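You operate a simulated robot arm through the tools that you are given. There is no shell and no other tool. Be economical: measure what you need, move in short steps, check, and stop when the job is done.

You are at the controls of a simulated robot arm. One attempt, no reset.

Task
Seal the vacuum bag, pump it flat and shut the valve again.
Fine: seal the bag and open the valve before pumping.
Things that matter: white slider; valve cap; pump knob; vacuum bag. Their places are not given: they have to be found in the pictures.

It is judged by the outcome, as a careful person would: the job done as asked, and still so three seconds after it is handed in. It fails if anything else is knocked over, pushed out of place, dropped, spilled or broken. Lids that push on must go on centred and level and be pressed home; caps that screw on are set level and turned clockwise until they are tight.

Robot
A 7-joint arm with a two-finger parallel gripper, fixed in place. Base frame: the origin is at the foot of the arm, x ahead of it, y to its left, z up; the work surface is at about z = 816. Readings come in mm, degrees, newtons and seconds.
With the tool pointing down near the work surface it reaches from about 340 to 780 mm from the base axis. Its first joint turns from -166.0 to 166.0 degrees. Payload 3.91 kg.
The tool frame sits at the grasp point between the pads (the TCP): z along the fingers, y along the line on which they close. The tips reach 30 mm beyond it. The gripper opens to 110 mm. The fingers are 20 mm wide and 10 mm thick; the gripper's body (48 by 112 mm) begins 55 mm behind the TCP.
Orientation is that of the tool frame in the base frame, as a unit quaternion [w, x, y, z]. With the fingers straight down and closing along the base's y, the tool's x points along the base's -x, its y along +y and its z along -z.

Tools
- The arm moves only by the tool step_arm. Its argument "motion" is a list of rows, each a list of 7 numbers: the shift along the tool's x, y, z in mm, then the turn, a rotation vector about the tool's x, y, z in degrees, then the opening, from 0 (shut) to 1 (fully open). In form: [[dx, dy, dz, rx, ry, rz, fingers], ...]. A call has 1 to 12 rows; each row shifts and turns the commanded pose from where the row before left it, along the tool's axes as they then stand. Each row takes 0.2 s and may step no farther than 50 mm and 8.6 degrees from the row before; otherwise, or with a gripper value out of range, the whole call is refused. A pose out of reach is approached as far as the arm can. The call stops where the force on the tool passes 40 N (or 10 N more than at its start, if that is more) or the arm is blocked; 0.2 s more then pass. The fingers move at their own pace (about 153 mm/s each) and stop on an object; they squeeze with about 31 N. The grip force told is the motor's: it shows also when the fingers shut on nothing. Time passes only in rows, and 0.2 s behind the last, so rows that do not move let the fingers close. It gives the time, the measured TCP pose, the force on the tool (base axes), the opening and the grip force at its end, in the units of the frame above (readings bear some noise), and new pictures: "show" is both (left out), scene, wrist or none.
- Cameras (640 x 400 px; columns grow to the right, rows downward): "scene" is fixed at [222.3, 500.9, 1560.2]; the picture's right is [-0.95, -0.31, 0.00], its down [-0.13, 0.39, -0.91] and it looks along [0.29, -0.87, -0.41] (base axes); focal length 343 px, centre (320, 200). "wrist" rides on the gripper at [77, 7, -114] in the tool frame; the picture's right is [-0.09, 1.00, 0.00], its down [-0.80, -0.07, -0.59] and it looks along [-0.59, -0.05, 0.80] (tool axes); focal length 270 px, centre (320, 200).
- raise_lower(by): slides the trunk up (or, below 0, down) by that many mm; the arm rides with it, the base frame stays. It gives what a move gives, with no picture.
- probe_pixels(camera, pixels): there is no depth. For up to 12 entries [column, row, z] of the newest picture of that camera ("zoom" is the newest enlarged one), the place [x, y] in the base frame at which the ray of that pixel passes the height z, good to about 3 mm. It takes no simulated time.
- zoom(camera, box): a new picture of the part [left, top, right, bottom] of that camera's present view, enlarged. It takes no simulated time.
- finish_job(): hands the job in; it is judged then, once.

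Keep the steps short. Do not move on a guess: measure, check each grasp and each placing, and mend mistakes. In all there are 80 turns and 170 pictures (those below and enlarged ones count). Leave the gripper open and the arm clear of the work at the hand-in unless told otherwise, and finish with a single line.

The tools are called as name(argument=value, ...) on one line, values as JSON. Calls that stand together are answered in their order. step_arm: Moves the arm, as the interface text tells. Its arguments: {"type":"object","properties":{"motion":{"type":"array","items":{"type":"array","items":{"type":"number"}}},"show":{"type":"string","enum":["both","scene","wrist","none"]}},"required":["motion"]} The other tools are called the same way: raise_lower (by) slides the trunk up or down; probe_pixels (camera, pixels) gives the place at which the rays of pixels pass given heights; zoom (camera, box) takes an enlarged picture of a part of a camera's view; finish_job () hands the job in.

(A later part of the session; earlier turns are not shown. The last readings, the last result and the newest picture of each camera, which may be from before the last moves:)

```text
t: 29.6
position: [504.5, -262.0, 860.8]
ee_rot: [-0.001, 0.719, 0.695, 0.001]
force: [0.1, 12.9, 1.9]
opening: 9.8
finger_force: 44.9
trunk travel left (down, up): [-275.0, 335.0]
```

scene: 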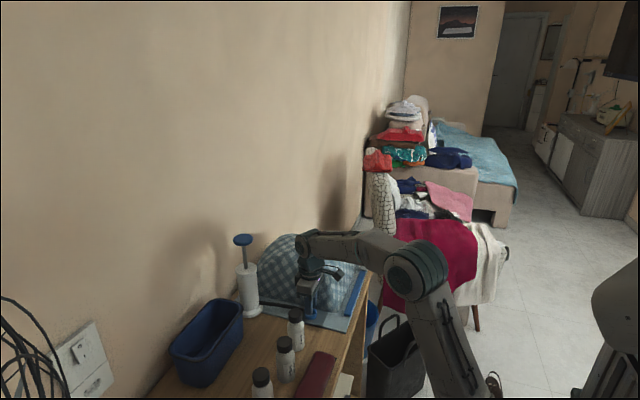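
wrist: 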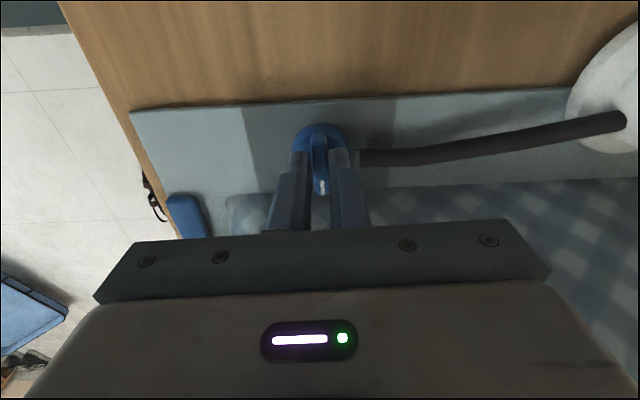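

Now ~92°. Release, lift, and look at the valve.

step_arm(motion=[[0, 0, 0, 0, 0, 0, 0.22], [0, 0, 0, 0, 0, 0, 0.22], [0, 0, -30, 0, 0, 0, 0.22], [0, 0, -40, 0, 0, 0, 0.22], [0, 0, -40, 0, 0, 0, 0.22], [0, 0, -40, 0, 0, 0, 0.22], [0, 0, 0, 0, 0, 0, 0.22]])

zoom(camera="wrist", box=[260, 60, 380, 210])

zoom(camera="scene", box=[278, 290, 342, 330])

```text
t: 31.2
position: [504.2, -264.8, 1012.4]
ee_rot: [0.0, 0.719, 0.695, -0.001]
force: [-0.6, -0.7, 0.0]
opening: 24.3
finger_force: 0.1
trunk travel left (down, up): [-275.0, 335.0]
```

scene: 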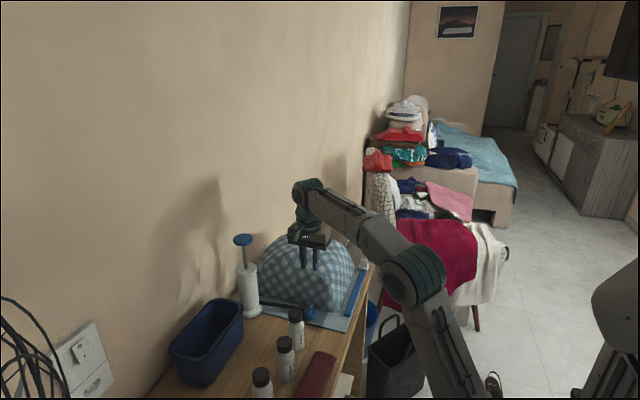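
wrist: 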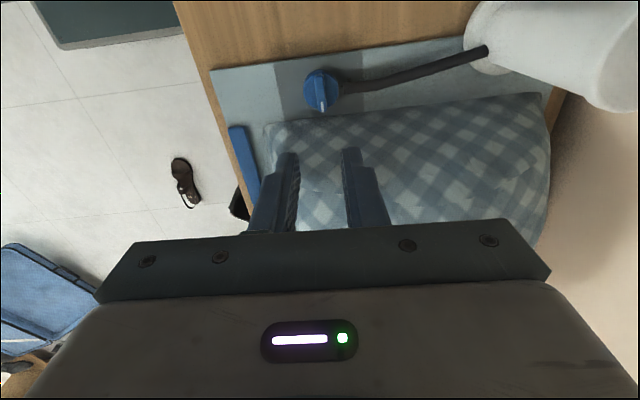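

```text
2.67 times, centred on (320, 135) of wrist
```

zoom: 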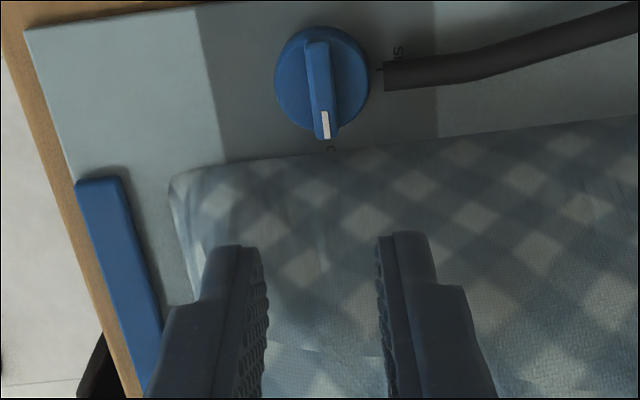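

```text
10.00 times, centred on (310, 310) of scene
```

zoom: 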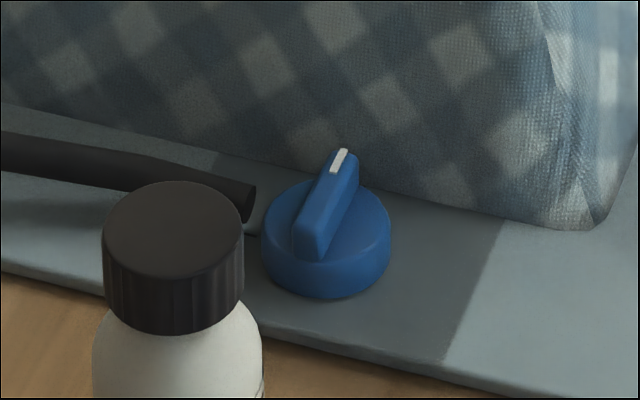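

Valve now points at OPEN. Next the pump: raise the trunk 180 mm for reach, turn the wrist back and move toward the pump high above it.

raise_lower(by=180)

step_arm(motion=[[0, 0, 0, 0, 0, -8.5, 0.6], [0, 0, 0, 0, 0, -8.5, 0.6], [0, 0, 0, 0, 0, -8.5, 0.6], [0, 0, 0, 0, 0, -8.5, 0.6], [0, 0, 0, 0, 0, -8.5, 0.6], [0, 0, 0, 0, 0, -8.5, 0.6], [0, 0, 0, 0, 0, -8.5, 0.6], [0, 0, 0, 0, 0, -8.5, 0.6], [0, 0, 0, 0, 0, -8.5, 0.6], [0, 0, 0, 0, 0, -8.5, 0.6], [0, 0, 0, 0, 0, -7, 0.6], [0, 0, 0, 0, 0, 0, 0.6]])

```text
t: 33.2
position: [504.1, -265.7, 1190.9]
ee_rot: [-0.001, 0.72, 0.694, 0.001]
force: [0.6, -0.2, -0.6]
opening: 24.2
finger_force: 0.1
trunk travel left (down, up): [-455.0, 155.0]
```

```text
t: 35.8
position: [503.7, -266.1, 1190.5]
ee_rot: [0.0, -0.001, 1.0, 0.0]
force: [0.4, 0.0, -0.2]
opening: 65.9
finger_force: 0.2
trunk travel left (down, up): [-455.0, 155.0]
```

scene: 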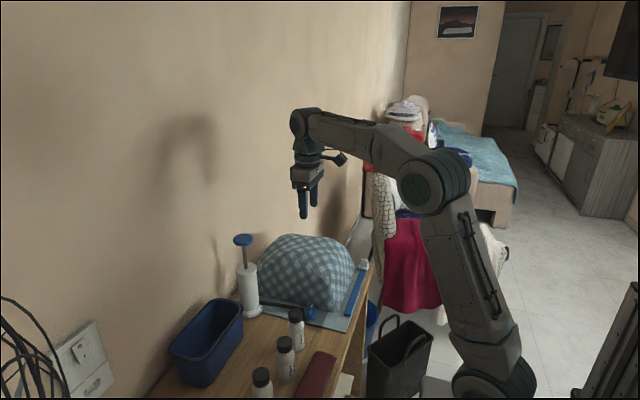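
wrist: 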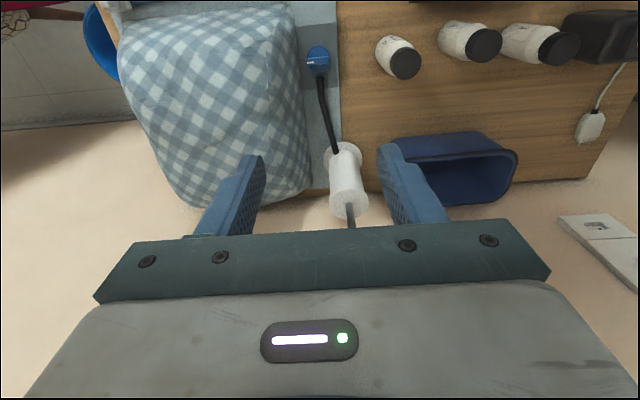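

Knob is hidden behind the palm now. Measure the pump axis from its base flange and cylinder top, and the knob from the scene.

zoom(camera="scene", box=[210, 225, 290, 325])

zoom(camera="wrist", box=[300, 130, 396, 230])

probe_pixels(camera="wrist", pixels=[[342, 158, 820], [349, 205, 930], [349, 205, 950], [349, 205, 970]])

probe_pixels(camera="scene", pixels=[[246, 268, 930], [246, 268, 950], [246, 268, 970], [242.5, 239, 1020], [242.5, 239, 1030], [242.5, 239, 1040], [242.5, 239, 1050]])

```text
4.00 times, centred on (250, 275) of scene
```

zoom: 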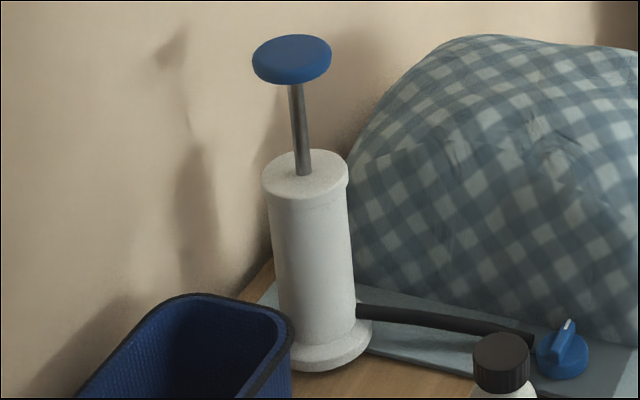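

```text
4.00 times, centred on (348, 180) of wrist
```

zoom: 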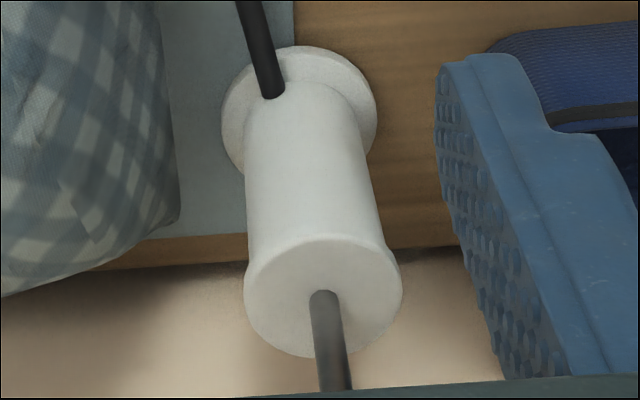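

```text
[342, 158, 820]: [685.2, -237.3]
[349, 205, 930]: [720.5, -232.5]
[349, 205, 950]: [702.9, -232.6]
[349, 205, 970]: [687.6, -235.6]
```

```text
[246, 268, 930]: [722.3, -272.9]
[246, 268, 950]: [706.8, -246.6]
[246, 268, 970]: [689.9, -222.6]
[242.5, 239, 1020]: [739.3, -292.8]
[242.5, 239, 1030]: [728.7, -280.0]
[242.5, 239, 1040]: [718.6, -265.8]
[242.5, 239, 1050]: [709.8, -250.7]
```

Both views agree: pump axis ≈ (694,-236), cylinder top z≈957, knob top z≈1057, about 57 mm across. Move above the knob at z≈1150.

step_arm(motion=[[-45, 8, 0, 0, 0, 0, 0.8], [-45, 8, 0, 0, 0, 0, 0.8], [-45, 8, 0, 0, 0, 0, 0.8], [-45, 6, 0, 0, 0, 0, 0.8], [-10, 0, 20, 0, 0, 0, 0.8], [0, 0, 20, 0, 0, 0, 0.8], [0, 0, 0, 0, 0, 0, 0.8]])

zoom(camera="scene", box=[194, 165, 290, 265])

```text
t: 37.4
position: [649.1, -225.0, 1131.6]
ee_rot: [0.0, 0.0, 1.0, 0.0]
force: [1.6, -0.1, 0.1]
opening: 88.0
finger_force: 0.0
out of reach, approached as far as the arm can: row 3, 4
trunk travel left (down, up): [-455.0, 155.0]
```

scene: 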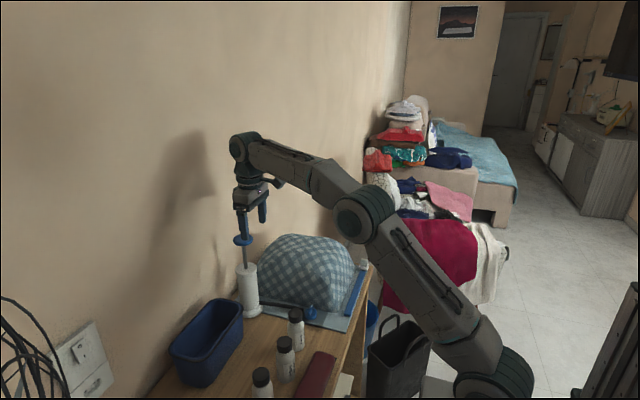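
wrist: 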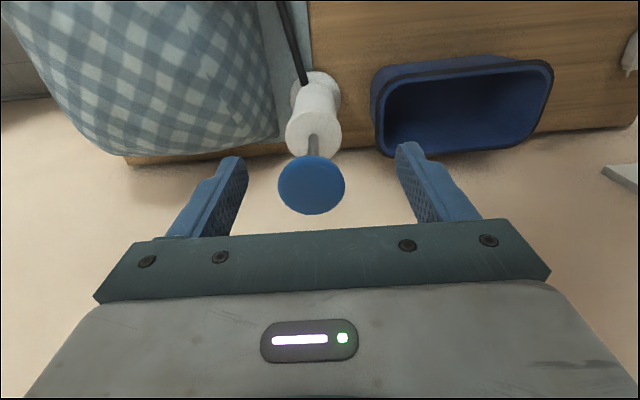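

```text
4.00 times, centred on (242, 215) of scene
```

zoom: 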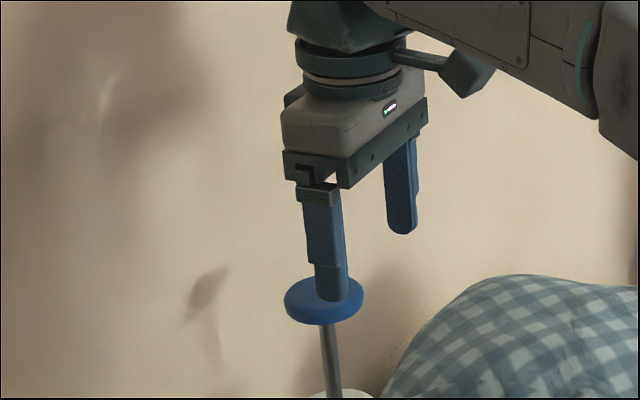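

Reach limited it at first; now at (649,-225,1132) with the knob visible at (311,186). Measure it.

probe_pixels(camera="wrist", pixels=[[311, 186, 1050], [311, 186, 1057], [278, 186, 1057], [345, 186, 1057], [311, 215, 1057], [311, 158, 1057]])

```text
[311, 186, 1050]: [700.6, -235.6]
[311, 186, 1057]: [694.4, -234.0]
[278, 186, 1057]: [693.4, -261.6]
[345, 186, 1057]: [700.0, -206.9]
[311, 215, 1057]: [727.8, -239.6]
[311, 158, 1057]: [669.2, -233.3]
```

Knob centre (695,-234.5). Move over it, then lower to z≈1078 (tips just at knob's lower edge).

step_arm(motion=[[-23, -5, 0, 0, 0, 0, 0.8], [-23, -5, 0, 0, 0, 0, 0.8], [0, 0, 20, 0, 0, 0, 0.8], [0, 0, 20, 0, 0, 0, 0.8], [0, 0, 13, 0, 0, 0, 0.8], [0, 0, 0, 0, 0, 0, 0.8]])

zoom(camera="scene", box=[210, 190, 274, 280])

```text
t: 38.8
position: [681.5, -227.7, 1067.3]
ee_rot: [-0.001, 0.0, 1.0, 0.0]
force: [0.7, 0.0, -0.5]
opening: 88.0
finger_force: 0.0
out of reach, approached as far as the arm can: row 2
trunk travel left (down, up): [-455.0, 155.0]
```

scene: 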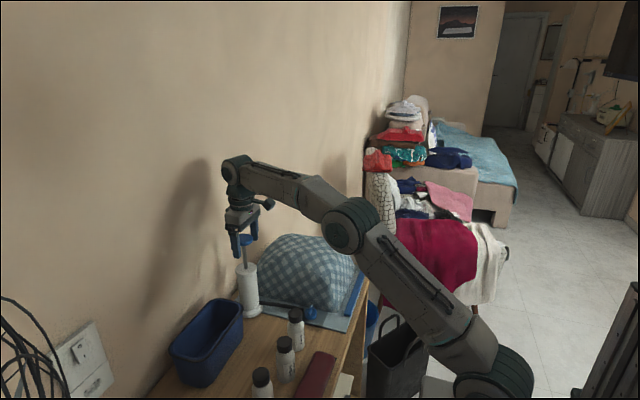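
wrist: 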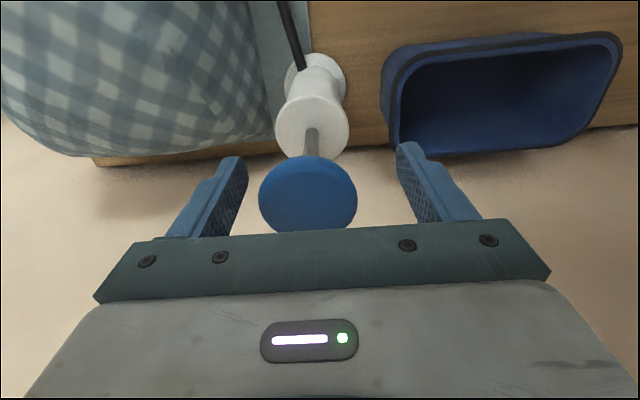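

```text
4.44 times, centred on (242, 235) of scene
```

zoom: 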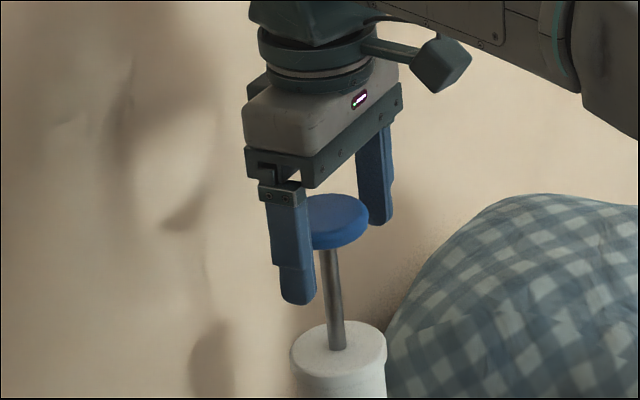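

Still short in reach (681,-228). Raise the trunk 130 mm so the arm reaches downward more, then re-approach.

raise_lower(by=130)

step_arm(motion=[[0, 0, 40, 0, 0, 0, 0.8], [0, 0, 30, 0, 0, 0, 0.8], [-13, -6, 0, 0, 0, 0, 0.8], [0, 0, 0, 0, 0, 0, 0.8]], show="wrist")

```text
t: 40.4
position: [681.1, -226.9, 1195.9]
ee_rot: [0.0, -0.001, 1.0, 0.0]
force: [-1.0, 0.8, 1.0]
opening: 88.0
finger_force: 0.1
trunk travel left (down, up): [-585.0, 25.0]
```

```text
t: 41.4
position: [693.3, -233.4, 1126.2]
ee_rot: [-0.001, -0.001, 1.0, 0.0]
force: [-1.1, 0.2, -0.4]
opening: 88.1
finger_force: 0.1
trunk travel left (down, up): [-585.0, 25.0]
```

wrist: 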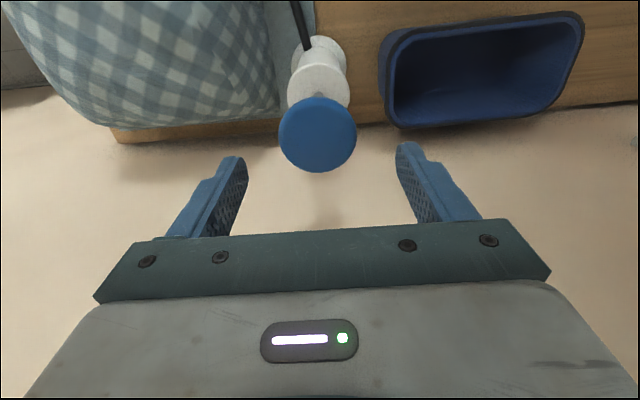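

Aligned over the knob. Descend 50 mm and close.

step_arm(motion=[[-1.5, -1, 25, 0, 0, 0, 0.8], [0, 0, 25, 0, 0, 0, 0.8], [0, 0, 0, 0, 0, 0, 0.8]])

zoom(camera="scene", box=[210, 190, 274, 280])

```text
t: 42.2
position: [695.3, -232.5, 1075.5]
ee_rot: [-0.001, 0.0, 1.0, 0.0]
force: [0.2, -0.8, -1.4]
opening: 87.8
finger_force: 0.0
trunk travel left (down, up): [-585.0, 25.0]
```

scene: 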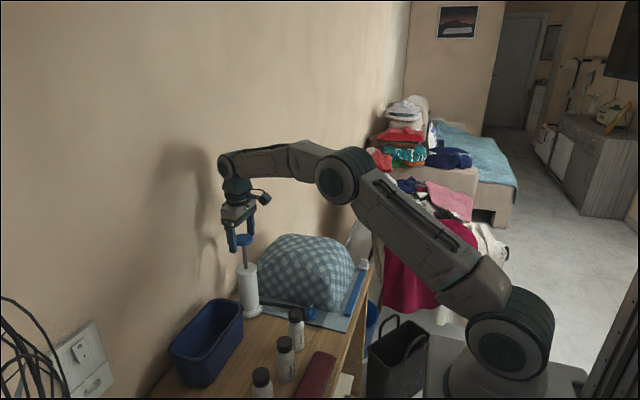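
wrist: 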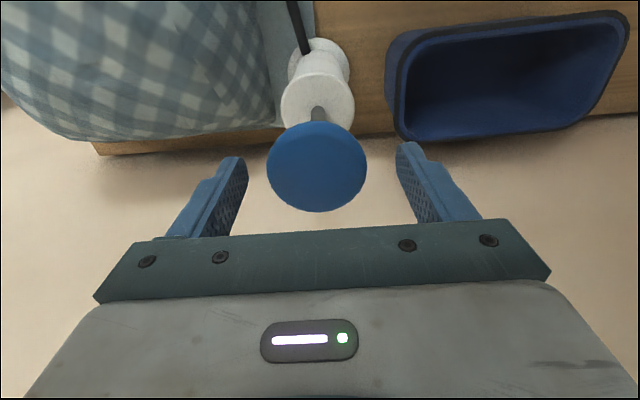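

```text
4.44 times, centred on (242, 235) of scene
```

zoom: 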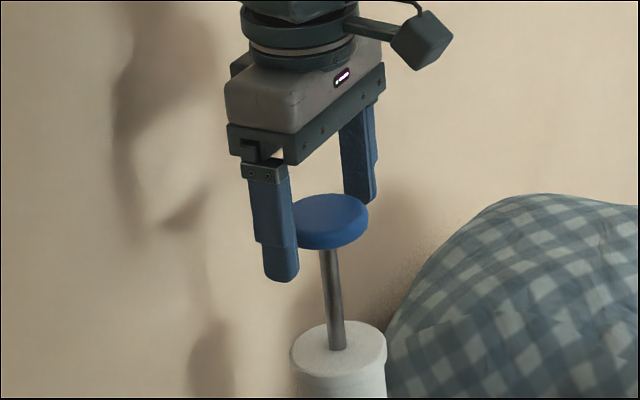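

probe_pixels(camera="wrist", pixels=[[317, 167, 1057], [267, 167, 1057], [367, 167, 1057], [317, 212, 1057], [317, 122, 1057], [317, 167, 1050]])

probe_pixels(camera="scene", pixels=[[244.3, 237.8, 1050], [244.3, 237.8, 1057], [244.3, 237.8, 1064]])

```text
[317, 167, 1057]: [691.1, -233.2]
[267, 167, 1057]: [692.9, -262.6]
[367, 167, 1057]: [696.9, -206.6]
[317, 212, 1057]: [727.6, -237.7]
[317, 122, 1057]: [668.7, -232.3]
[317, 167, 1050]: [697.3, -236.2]
```

```text
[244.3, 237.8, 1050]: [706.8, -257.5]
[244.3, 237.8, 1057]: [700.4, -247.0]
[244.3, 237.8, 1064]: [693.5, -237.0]
```

Adjust 3 mm toward -x, then close on the knob.

step_arm(motion=[[3, -2, 0, 0, 0, 0, 0.8], [0, 0, 0, 0, 0, 0, 0.45], [0, 0, 0, 0, 0, 0, 0.45], [0, 0, 0, 0, 0, 0, 0.45], [0, 0, 0, 0, 0, 0, 0.45]])

zoom(camera="scene", box=[210, 190, 274, 280])

```text
t: 43.4
position: [691.8, -235.7, 1077.9]
ee_rot: [0.0, 0.0, 1.0, 0.0]
force: [-1.6, 1.3, 1.3]
opening: 55.2
finger_force: 45.2
trunk travel left (down, up): [-585.0, 25.0]
```

scene: 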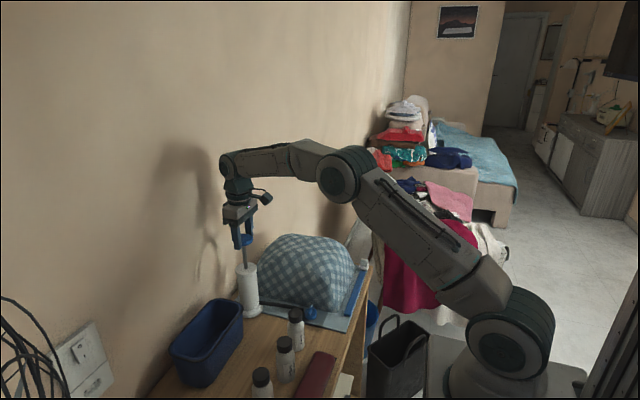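
wrist: 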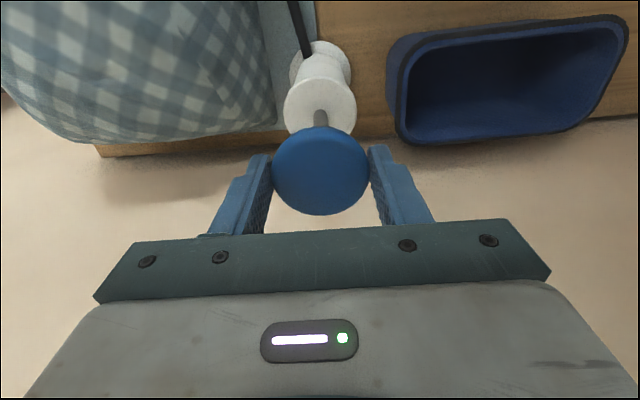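

```text
4.44 times, centred on (242, 235) of scene
```

zoom: 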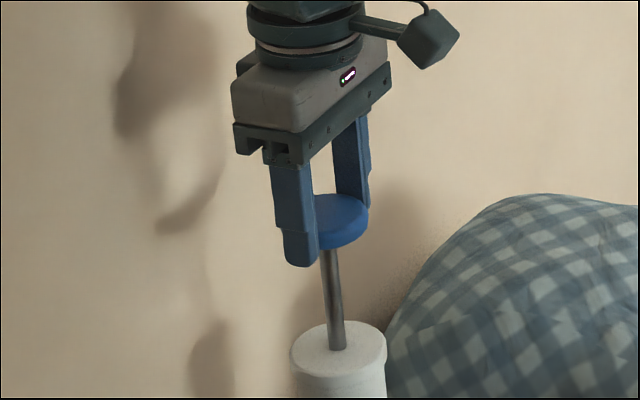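

Gripped at 55 mm. Push down gently 20 mm first.

step_arm(motion=[[0, 0, 5, 0, 0, 0, 0.4], [0, 0, 5, 0, 0, 0, 0.4], [0, 0, 10, 0, 0, 0, 0.4], [0, 0, 0, 0, 0, 0, 0.4]])

```text
t: 44.4
position: [691.6, -235.5, 1057.7]
ee_rot: [-0.001, 0.001, 1.0, 0.0]
force: [-1.8, 3.2, 4.3]
opening: 55.1
finger_force: 45.3
trunk travel left (down, up): [-585.0, 25.0]
```

scene: 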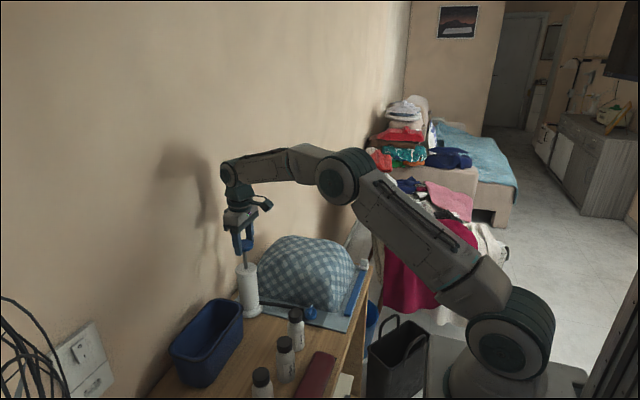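
wrist: 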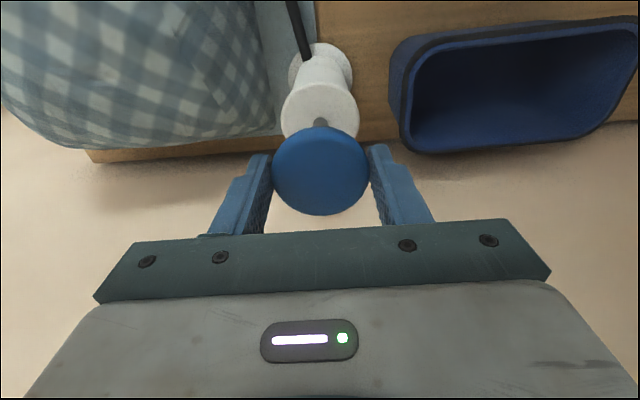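

The plunger goes down smoothly (4 N). Continue the stroke.

step_arm(motion=[[0, 0, 12, 0, 0, 0, 0.4], [0, 0, 12, 0, 0, 0, 0.4], [0, 0, 12, 0, 0, 0, 0.4], [0, 0, 10, 0, 0, 0, 0.4], [0, 0, 5, 0, 0, 0, 0.4], [0, 0, 3, 0, 0, 0, 0.4], [0, 0, 3, 0, 0, 0, 0.4], [0, 0, 0, 0, 0, 0, 0.4]])

zoom(camera="scene", box=[210, 210, 306, 310])

```text
t: 46.2
position: [692.5, -234.8, 1001.2]
ee_rot: [0.002, 0.0, 1.0, -0.001]
force: [0.0, 7.2, 14.7]
opening: 54.9
finger_force: 44.8
trunk travel left (down, up): [-585.0, 25.0]
```

scene: 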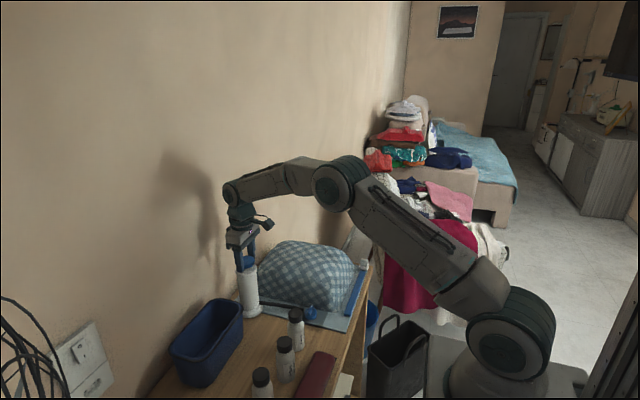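
wrist: 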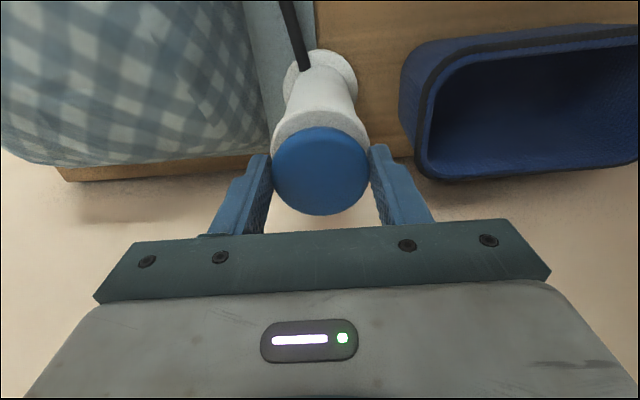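

```text
4.00 times, centred on (258, 260) of scene
```

zoom: 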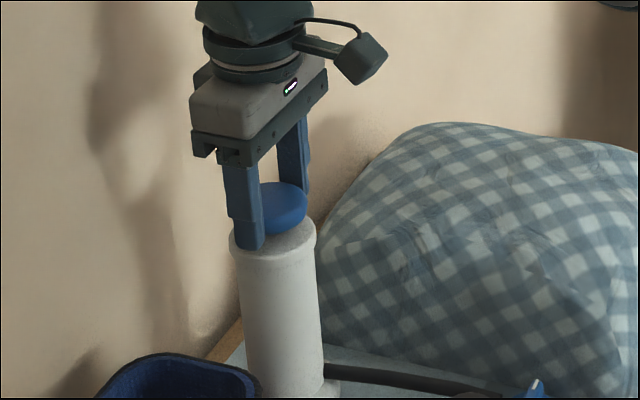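

Bag is already sinking. Push to the end of the stroke.

step_arm(motion=[[0, 0, 3, 0, 0, 0, 0.4], [0, 0, 3, 0, 0, 0, 0.4], [0, 0, 0, 0, 0, 0, 0.4]], show="none")

```text
t: 47.0
position: [691.1, -234.0, 998.7]
ee_rot: [0.004, 0.0, 1.0, -0.002]
force: [5.9, 5.2, 33.6]
opening: 54.8
finger_force: 45.3
trunk travel left (down, up): [-585.0, 25.0]
```

Bottom reached (34 N). Now pull up one stroke and check that the pump stays put.

step_arm(motion=[[0, 0, -8, 0, 0, 0, 0.4], [0, 0, -14, 0, 0, 0, 0.4], [0, 0, -14, 0, 0, 0, 0.4], [0, 0, -14, 0, 0, 0, 0.4], [0, 0, -14, 0, 0, 0, 0.4], [0, 0, -14, 0, 0, 0, 0.4], [0, 0, 0, 0, 0, 0, 0.4]])

zoom(camera="scene", box=[210, 210, 370, 330])

```text
t: 48.6
position: [691.1, -235.1, 1071.9]
ee_rot: [-0.001, 0.001, 1.0, 0.0]
force: [-1.0, 2.1, 1.9]
opening: 55.0
finger_force: 45.1
trunk travel left (down, up): [-585.0, 25.0]
```

scene: 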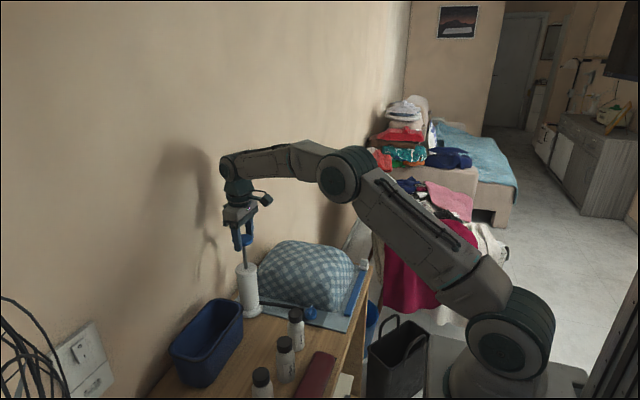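
wrist: 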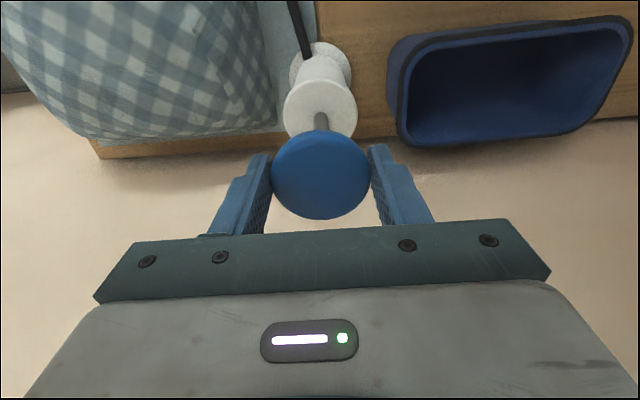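

```text
3.33 times, centred on (290, 270) of scene
```

zoom: 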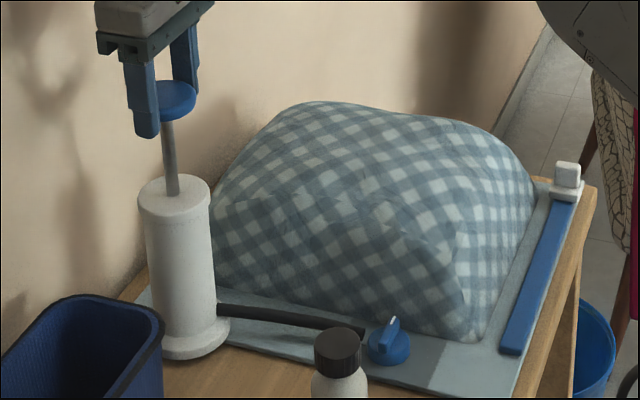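

One stroke works: pump stays put, bag lowers. Repeat full strokes of 74 mm.

step_arm(motion=[[0, 0, 15, 0, 0, 0, 0.4], [0, 0, 15, 0, 0, 0, 0.4], [0, 0, 15, 0, 0, 0, 0.4], [0, 0, 15, 0, 0, 0, 0.4], [0, 0, 14, 0, 0, 0, 0.4], [0, 0, 0, 0, 0, 0, 0.4], [0, 0, -15, 0, 0, 0, 0.4], [0, 0, -15, 0, 0, 0, 0.4], [0, 0, -15, 0, 0, 0, 0.4], [0, 0, -15, 0, 0, 0, 0.4], [0, 0, -15, 0, 0, 0, 0.4], [0, 0, 0, 0, 0, 0, 0.4]], show="none")

step_arm(motion=[[0, 0, 15, 0, 0, 0, 0.4], [0, 0, 15, 0, 0, 0, 0.4], [0, 0, 15, 0, 0, 0, 0.4], [0, 0, 15, 0, 0, 0, 0.4], [0, 0, 14, 0, 0, 0, 0.4], [0, 0, 0, 0, 0, 0, 0.4], [0, 0, -15, 0, 0, 0, 0.4], [0, 0, -15, 0, 0, 0, 0.4], [0, 0, -15, 0, 0, 0, 0.4], [0, 0, -15, 0, 0, 0, 0.4], [0, 0, -14, 0, 0, 0, 0.4], [0, 0, 0, 0, 0, 0, 0.4]], show="scene")

```text
t: 51.2
position: [691.6, -235.3, 1073.0]
ee_rot: [0.0, 0.0, 1.0, -0.001]
force: [-3.7, 5.3, 1.8]
opening: 55.2
finger_force: 44.2
trunk travel left (down, up): [-585.0, 25.0]
```

```text
t: 53.8
position: [692.3, -235.2, 1074.2]
ee_rot: [0.0, 0.0, 1.0, 0.0]
force: [-0.2, 13.9, -3.7]
opening: 55.0
finger_force: 44.9
trunk travel left (down, up): [-585.0, 25.0]
```

scene: 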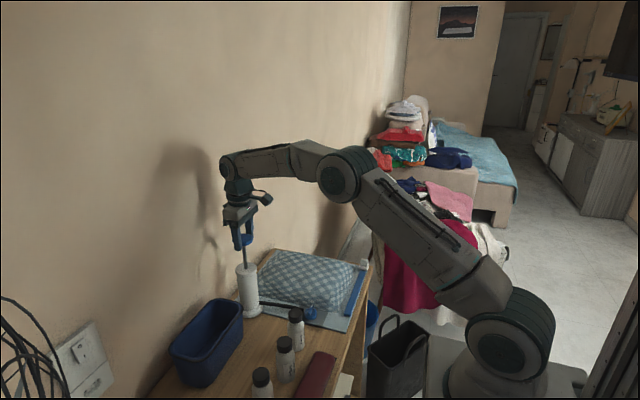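

The bag is clearly lower. Two more strokes, with 2 mm relief in +y.

step_arm(motion=[[0, 2, 15, 0, 0, 0, 0.4], [0, 0, 15, 0, 0, 0, 0.4], [0, 0, 15, 0, 0, 0, 0.4], [0, 0, 15, 0, 0, 0, 0.4], [0, 0, 14, 0, 0, 0, 0.4], [0, 0, 0, 0, 0, 0, 0.4], [0, 0, -15, 0, 0, 0, 0.4], [0, 0, -15, 0, 0, 0, 0.4], [0, 0, -15, 0, 0, 0, 0.4], [0, 0, -15, 0, 0, 0, 0.4], [0, 0, -14, 0, 0, 0, 0.4], [0, 0, 0, 0, 0, 0, 0.4]], show="none")

step_arm(motion=[[0, 0, 15, 0, 0, 0, 0.4], [0, 0, 15, 0, 0, 0, 0.4], [0, 0, 15, 0, 0, 0, 0.4], [0, 0, 15, 0, 0, 0, 0.4], [0, 0, 14, 0, 0, 0, 0.4], [0, 0, 0, 0, 0, 0, 0.4], [0, 0, -15, 0, 0, 0, 0.4], [0, 0, -15, 0, 0, 0, 0.4], [0, 0, -15, 0, 0, 0, 0.4], [0, 0, -15, 0, 0, 0, 0.4], [0, 0, -14, 0, 0, 0, 0.4], [0, 0, 0, 0, 0, 0, 0.4]], show="scene")

zoom(camera="scene", box=[210, 210, 370, 330])

```text
t: 56.4
position: [692.7, -234.9, 1072.7]
ee_rot: [0.0, -0.001, 1.0, 0.0]
force: [-6.5, -5.7, 2.2]
opening: 55.1
finger_force: 45.4
trunk travel left (down, up): [-585.0, 25.0]
```

```text
t: 59.0
position: [692.5, -235.4, 1072.8]
ee_rot: [-0.001, 0.0, 1.0, 0.001]
force: [-7.5, -3.2, 0.4]
opening: 55.1
finger_force: 44.9
trunk travel left (down, up): [-585.0, 25.0]
```

scene: 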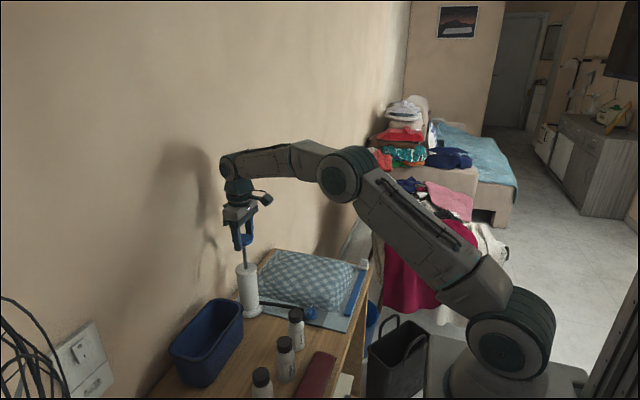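

```text
3.33 times, centred on (290, 270) of scene
```

zoom: 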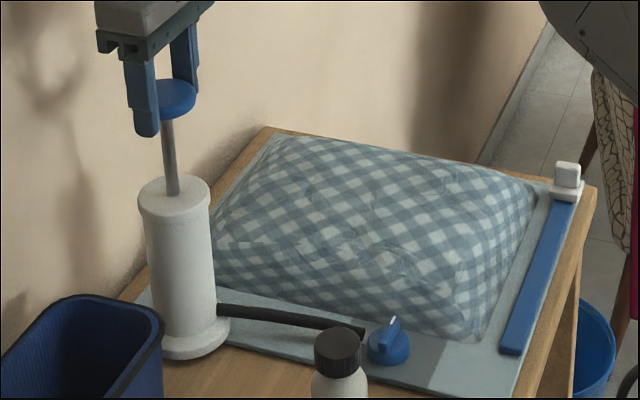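

The bag looks unchanged between the last two checks. Do a deeper, fuller stroke to test whether it still shrinks.

step_arm(motion=[[0, 0, 15, 0, 0, 0, 0.4], [0, 0, 15, 0, 0, 0, 0.4], [0, 0, 15, 0, 0, 0, 0.4], [0, 0, 15, 0, 0, 0, 0.4], [0, 0, 14, 0, 0, 0, 0.4], [0, 0, 3, 0, 0, 0, 0.4], [0, 0, 2, 0, 0, 0, 0.4], [0, 0, 0, 0, 0, 0, 0.4]], show="scene")

zoom(camera="scene", box=[210, 210, 370, 330])

```text
t: 60.8
position: [692.7, -235.4, 997.2]
ee_rot: [0.002, 0.0, 1.0, 0.0]
force: [-3.9, -1.4, 25.6]
opening: 55.1
finger_force: 44.6
trunk travel left (down, up): [-585.0, 25.0]
```

scene: 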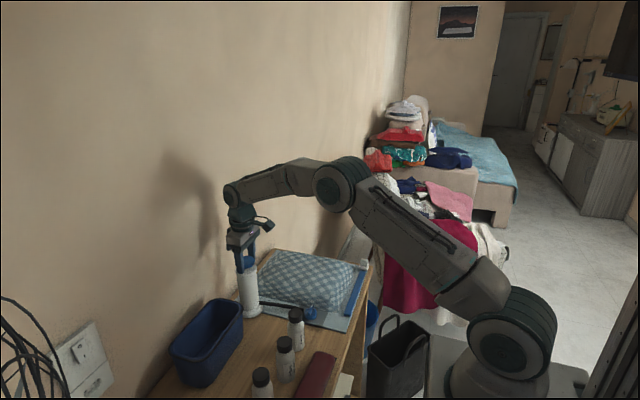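

```text
3.33 times, centred on (290, 270) of scene
```

zoom: 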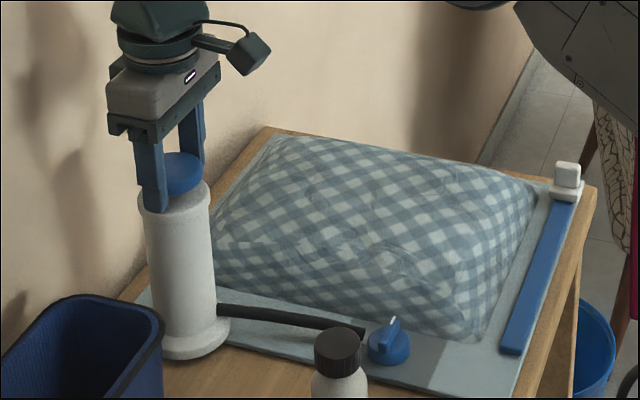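

No change at this down stroke. Make sure with a truly full stroke: pull up until the top stop, then push to the bottom.

step_arm(motion=[[0, 0, -15, 0, 0, 0, 0.4], [0, 0, -15, 0, 0, 0, 0.4], [0, 0, -15, 0, 0, 0, 0.4], [0, 0, -15, 0, 0, 0, 0.4], [0, 0, -15, 0, 0, 0, 0.4], [0, 0, -5, 0, 0, 0, 0.4], [0, 0, -3, 0, 0, 0, 0.4], [0, 0, -2, 0, 0, 0, 0.4], [0, 0, 0, 0, 0, 0, 0.4]], show="none")

step_arm(motion=[[0, 0, 15, 0, 0, 0, 0.4], [0, 0, 15, 0, 0, 0, 0.4], [0, 0, 15, 0, 0, 0, 0.4], [0, 0, 15, 0, 0, 0, 0.4], [0, 0, 15, 0, 0, 0, 0.4], [0, 0, 4, 0, 0, 0, 0.4], [0, 0, 3, 0, 0, 0, 0.4], [0, 0, 2, 0, 0, 0, 0.4], [0, 0, 0, 0, 0, 0, 0.4]], show="none")

zoom(camera="scene", box=[210, 210, 370, 330])

```text
t: 62.8
position: [691.5, -235.8, 1074.9]
ee_rot: [-0.004, 0.0, 1.0, 0.001]
force: [-12.7, -2.1, -30.6]
opening: 55.0
finger_force: 44.0
trunk travel left (down, up): [-585.0, 25.0]
```

```text
t: 64.8
position: [692.2, -235.9, 998.2]
ee_rot: [0.002, 0.0, 1.0, 0.0]
force: [12.4, -11.6, 25.7]
opening: 55.1
finger_force: 44.9
trunk travel left (down, up): [-585.0, 25.0]
```

```text
3.33 times, centred on (290, 270) of scene
```

zoom: 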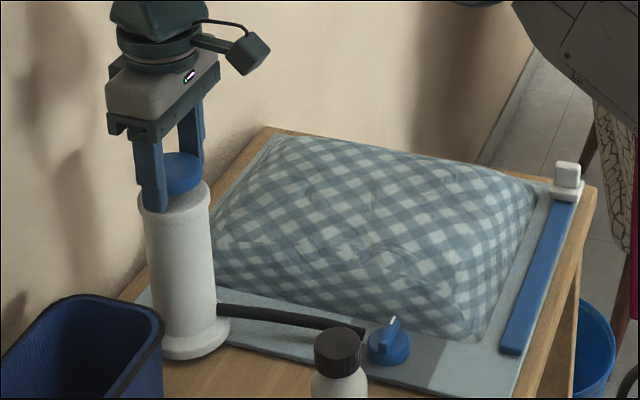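

A full stop-to-stop stroke changes nothing more: the bag is pumped down to its limit. Release the knob and rise.

step_arm(motion=[[-1, 1, -3, 0, 0, 0, 0.4], [0, 0, 0, 0, 0, 0, 0.8], [0, 0, 0, 0, 0, 0, 0.8], [0, 0, -40, 0, 0, 0, 0.8], [0, 0, -40, 0, 0, 0, 0.8], [0, 0, 0, 0, 0, 0, 0.8]])

zoom(camera="scene", box=[210, 210, 370, 330])

```text
t: 66.2
position: [694.0, -233.8, 1078.6]
ee_rot: [0.0, -0.001, 1.0, 0.0]
force: [0.0, -0.3, -0.1]
opening: 88.1
finger_force: 0.0
trunk travel left (down, up): [-585.0, 25.0]
```

scene: 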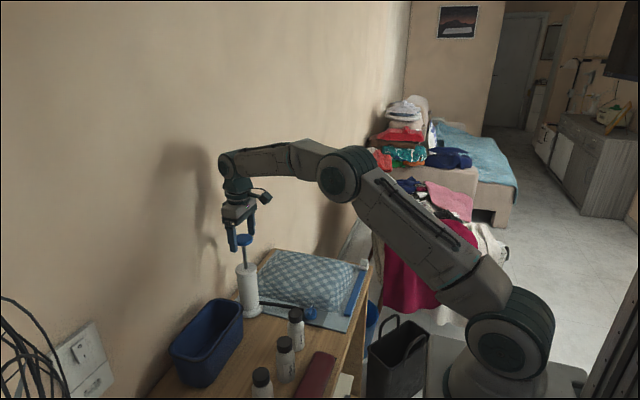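
wrist: 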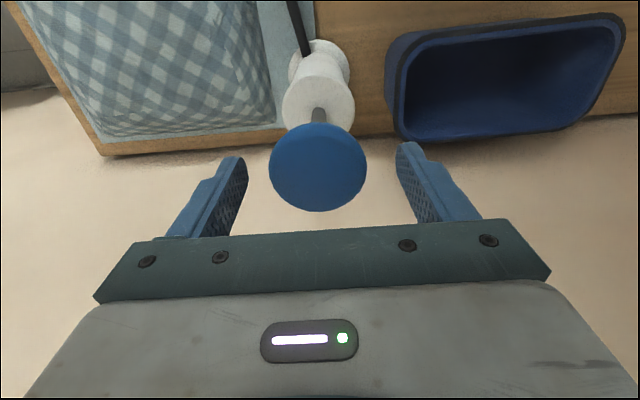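

```text
3.33 times, centred on (290, 270) of scene
```

zoom: 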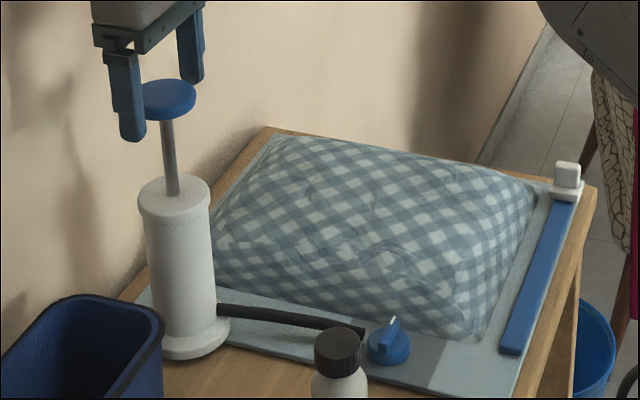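

The knob springs back up by itself; bag stays down. Next: lift clear of the knob, retreat over the valve and turn the wrist 92° to match the rib.

step_arm(motion=[[0, 0, -45, 0, 0, 0, 0.8], [40, -5, 0, 0, 0, 0, 0.4], [45, -5, 0, 0, 0, 0, 0.22], [45, -5, 0, 0, 0, 8.5, 0.22], [45, -7, 0, 0, 0, 8.5, 0.22], [0, 0, 0, 0, 0, 8.5, 0.22], [0, 0, 0, 0, 0, 8.5, 0.22], [0, 0, 0, 0, 0, 8.5, 0.22], [0, 0, 0, 0, 0, 8.5, 0.22], [0, 0, 0, 0, 0, 8.5, 0.22], [0, 0, 0, 0, 0, 8.5, 0.22], [0, 0, 0, 0, 0, 8.5, 0.22]], show="none")

raise_lower(by=-130)

```text
t: 68.8
position: [517.1, -248.7, 1123.3]
ee_rot: [0.0, 0.621, 0.784, 0.0]
force: [0.0, 0.1, -0.1]
opening: 24.4
finger_force: 0.1
trunk travel left (down, up): [-585.0, 25.0]
```

```text
t: 70.4
position: [517.7, -248.0, 992.8]
ee_rot: [0.0, 0.619, 0.786, 0.0]
force: [0.2, -0.7, 0.9]
opening: 24.2
finger_force: 0.1
trunk travel left (down, up): [-455.0, 155.0]
```

Finish the turn and centre over the valve, then look.

step_arm(motion=[[0, 0, 0, 0, 0, 8.5, 0.22], [0, 0, 0, 0, 0, 6, 0.22], [-15, -14, 0, 0, 0, 0, 0.22], [0, 0, 40, 0, 0, 0, 0.22], [0, 0, 0, 0, 0, 0, 0.22]])

zoom(camera="wrist", box=[240, 90, 400, 190])

```text
t: 71.6
position: [502.9, -264.7, 951.4]
ee_rot: [0.0, 0.712, 0.702, 0.0]
force: [0.1, -0.2, -0.4]
opening: 24.2
finger_force: 0.1
trunk travel left (down, up): [-455.0, 155.0]
```

scene: 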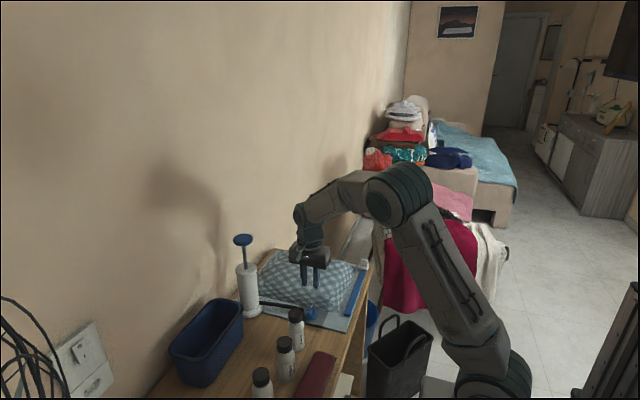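
wrist: 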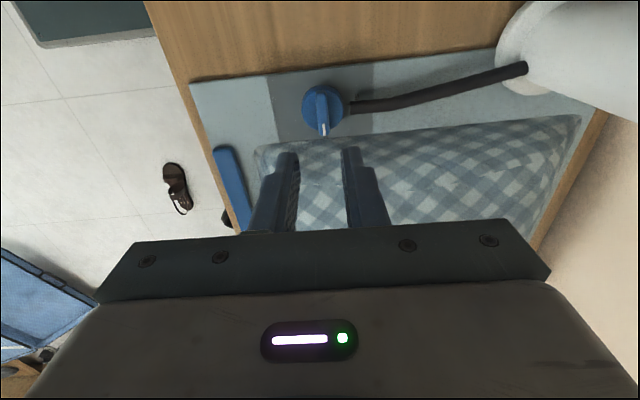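

```text
4.00 times, centred on (320, 140) of wrist
```

zoom: 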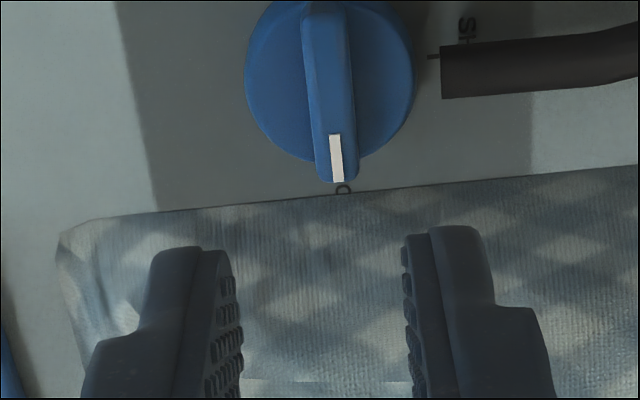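

probe_pixels(camera="wrist", pixels=[[323, 112, 834], [320.5, 94, 834], [325, 131, 834]])

zoom(camera="scene", box=[270, 270, 350, 320])

```text
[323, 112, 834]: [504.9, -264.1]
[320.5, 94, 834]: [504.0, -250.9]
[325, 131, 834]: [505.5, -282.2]
```

```text
8.00 times, centred on (310, 295) of scene
```

zoom: 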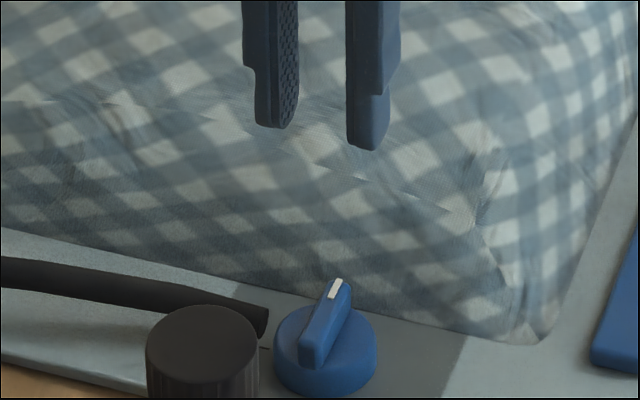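

Rib at (504.5,-264.5). Descend to z≈861 with 1.5 mm correction.

step_arm(motion=[[0, 1.5, 40, 0, 0, 0, 0.22], [0, 0, 30, 0, 0, 0, 0.22], [0, 0, 15, 0, 0, 0, 0.22], [0, 0, 5, 0, 0, 0, 0.22], [0, 0, 0, 0, 0, 0, 0.22]])

zoom(camera="wrist", box=[240, 110, 400, 210])

```text
t: 72.8
position: [504.7, -261.5, 861.6]
ee_rot: [0.0, 0.714, 0.701, 0.0]
force: [0.5, -1.0, 0.5]
opening: 24.2
finger_force: 0.1
trunk travel left (down, up): [-455.0, 155.0]
```

scene: 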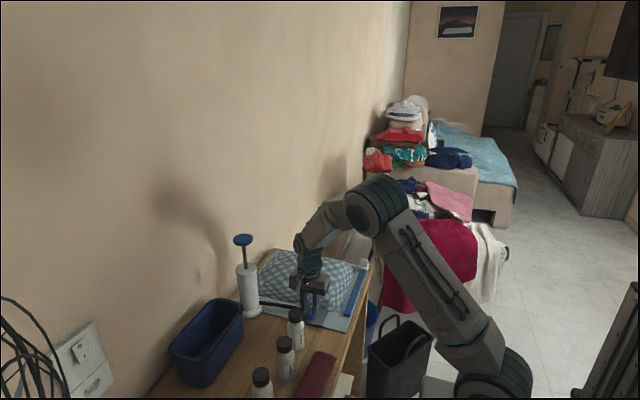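
wrist: 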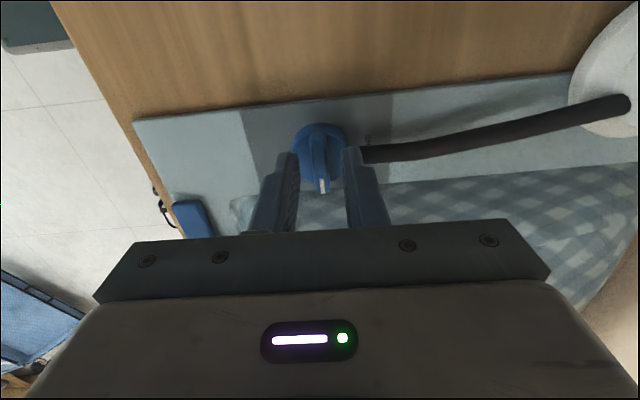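

```text
4.00 times, centred on (320, 160) of wrist
```

zoom: 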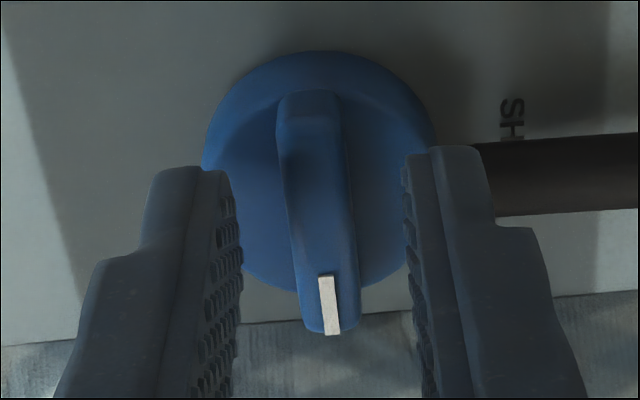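

Well centred. Close on the rib.

step_arm(motion=[[0, 0, 1, 0, 0, 0, 0], [0, 0, 0, 0, 0, 0, 0], [0, 0, 0, 0, 0, 0, 0], [0, 0, 0, 0, 0, 0, 0]], show="none")

```text
t: 73.8
position: [505.2, -262.6, 860.9]
ee_rot: [0.0, 0.713, 0.701, 0.0]
force: [-0.8, 1.5, 6.3]
opening: 9.6
finger_force: 44.8
trunk travel left (down, up): [-455.0, 155.0]
```

Gripped with little load. From the earlier readings the axis lies about 6 mm off the grip point, so I'll turn counter-clockwise along that arc, first half.

step_arm(motion=[[-0.16, -0.86, 0, 0, 0, -8, 0], [-0.16, -0.86, 0, 0, 0, -8, 0], [-0.16, -0.86, 0, 0, 0, -8, 0], [-0.16, -0.86, 0, 0, 0, -8, 0], [0, 0, 0, 0, 0, 0, 0]], show="none")

```text
t: 75.0
position: [501.7, -262.5, 861.8]
ee_rot: [0.0, 0.491, 0.871, 0.0]
force: [1.7, 4.0, -3.9]
opening: 9.7
finger_force: 44.8
trunk travel left (down, up): [-455.0, 155.0]
```

Low forces, 59° now. Continue.

step_arm(motion=[[-0.16, -0.86, 0, 0, 0, -8, 0], [-0.16, -0.86, 0, 0, 0, -8, 0], [-0.16, -0.86, 0, 0, 0, -8, 0], [-0.16, -0.86, 0, 0, 0, -8, 0], [0, 0, 0, 0, 0, 0, 0]], show="none")

step_arm(motion=[[-0.16, -0.86, 0, 0, 0, -8, 0], [-0.16, -0.86, 0, 0, 0, -8, 0], [-0.16, -0.86, 0, 0, 0, -8, 0], [-0.1, -0.4, 0, 0, 0, -4, 0], [0, 0, 0, 0, 0, 0, 0]], show="wrist")

zoom(camera="wrist", box=[240, 110, 400, 210])

```text
t: 76.2
position: [499.5, -267.2, 861.0]
ee_rot: [-0.001, 0.232, 0.973, 0.0]
force: [0.0, 11.1, -7.7]
opening: 9.8
finger_force: 45.1
trunk travel left (down, up): [-455.0, 155.0]
```

```text
t: 77.4
position: [499.8, -267.9, 861.2]
ee_rot: [-0.001, -0.009, 1.0, 0.001]
force: [-0.2, 27.9, -9.1]
opening: 9.6
finger_force: 44.8
trunk travel left (down, up): [-455.0, 155.0]
```

wrist: 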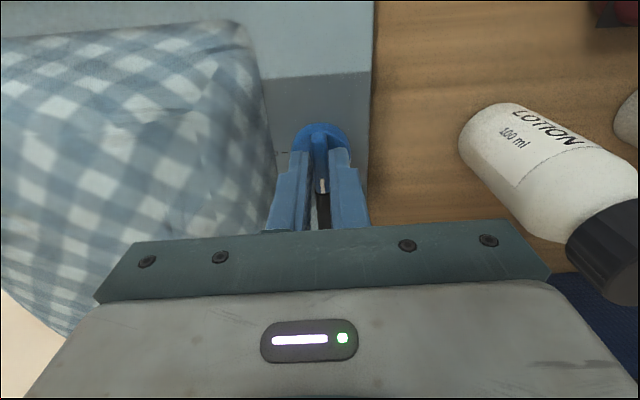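

```text
4.00 times, centred on (320, 160) of wrist
```

zoom: 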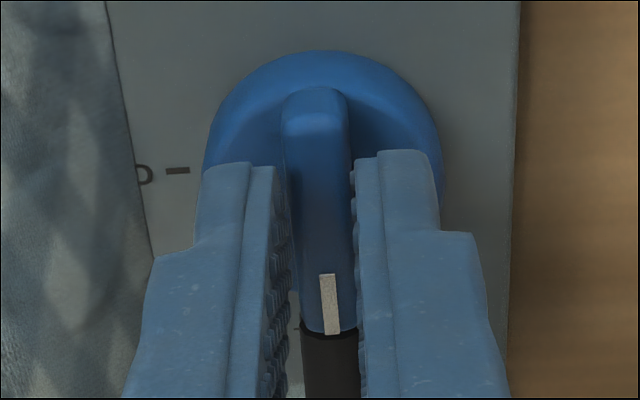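

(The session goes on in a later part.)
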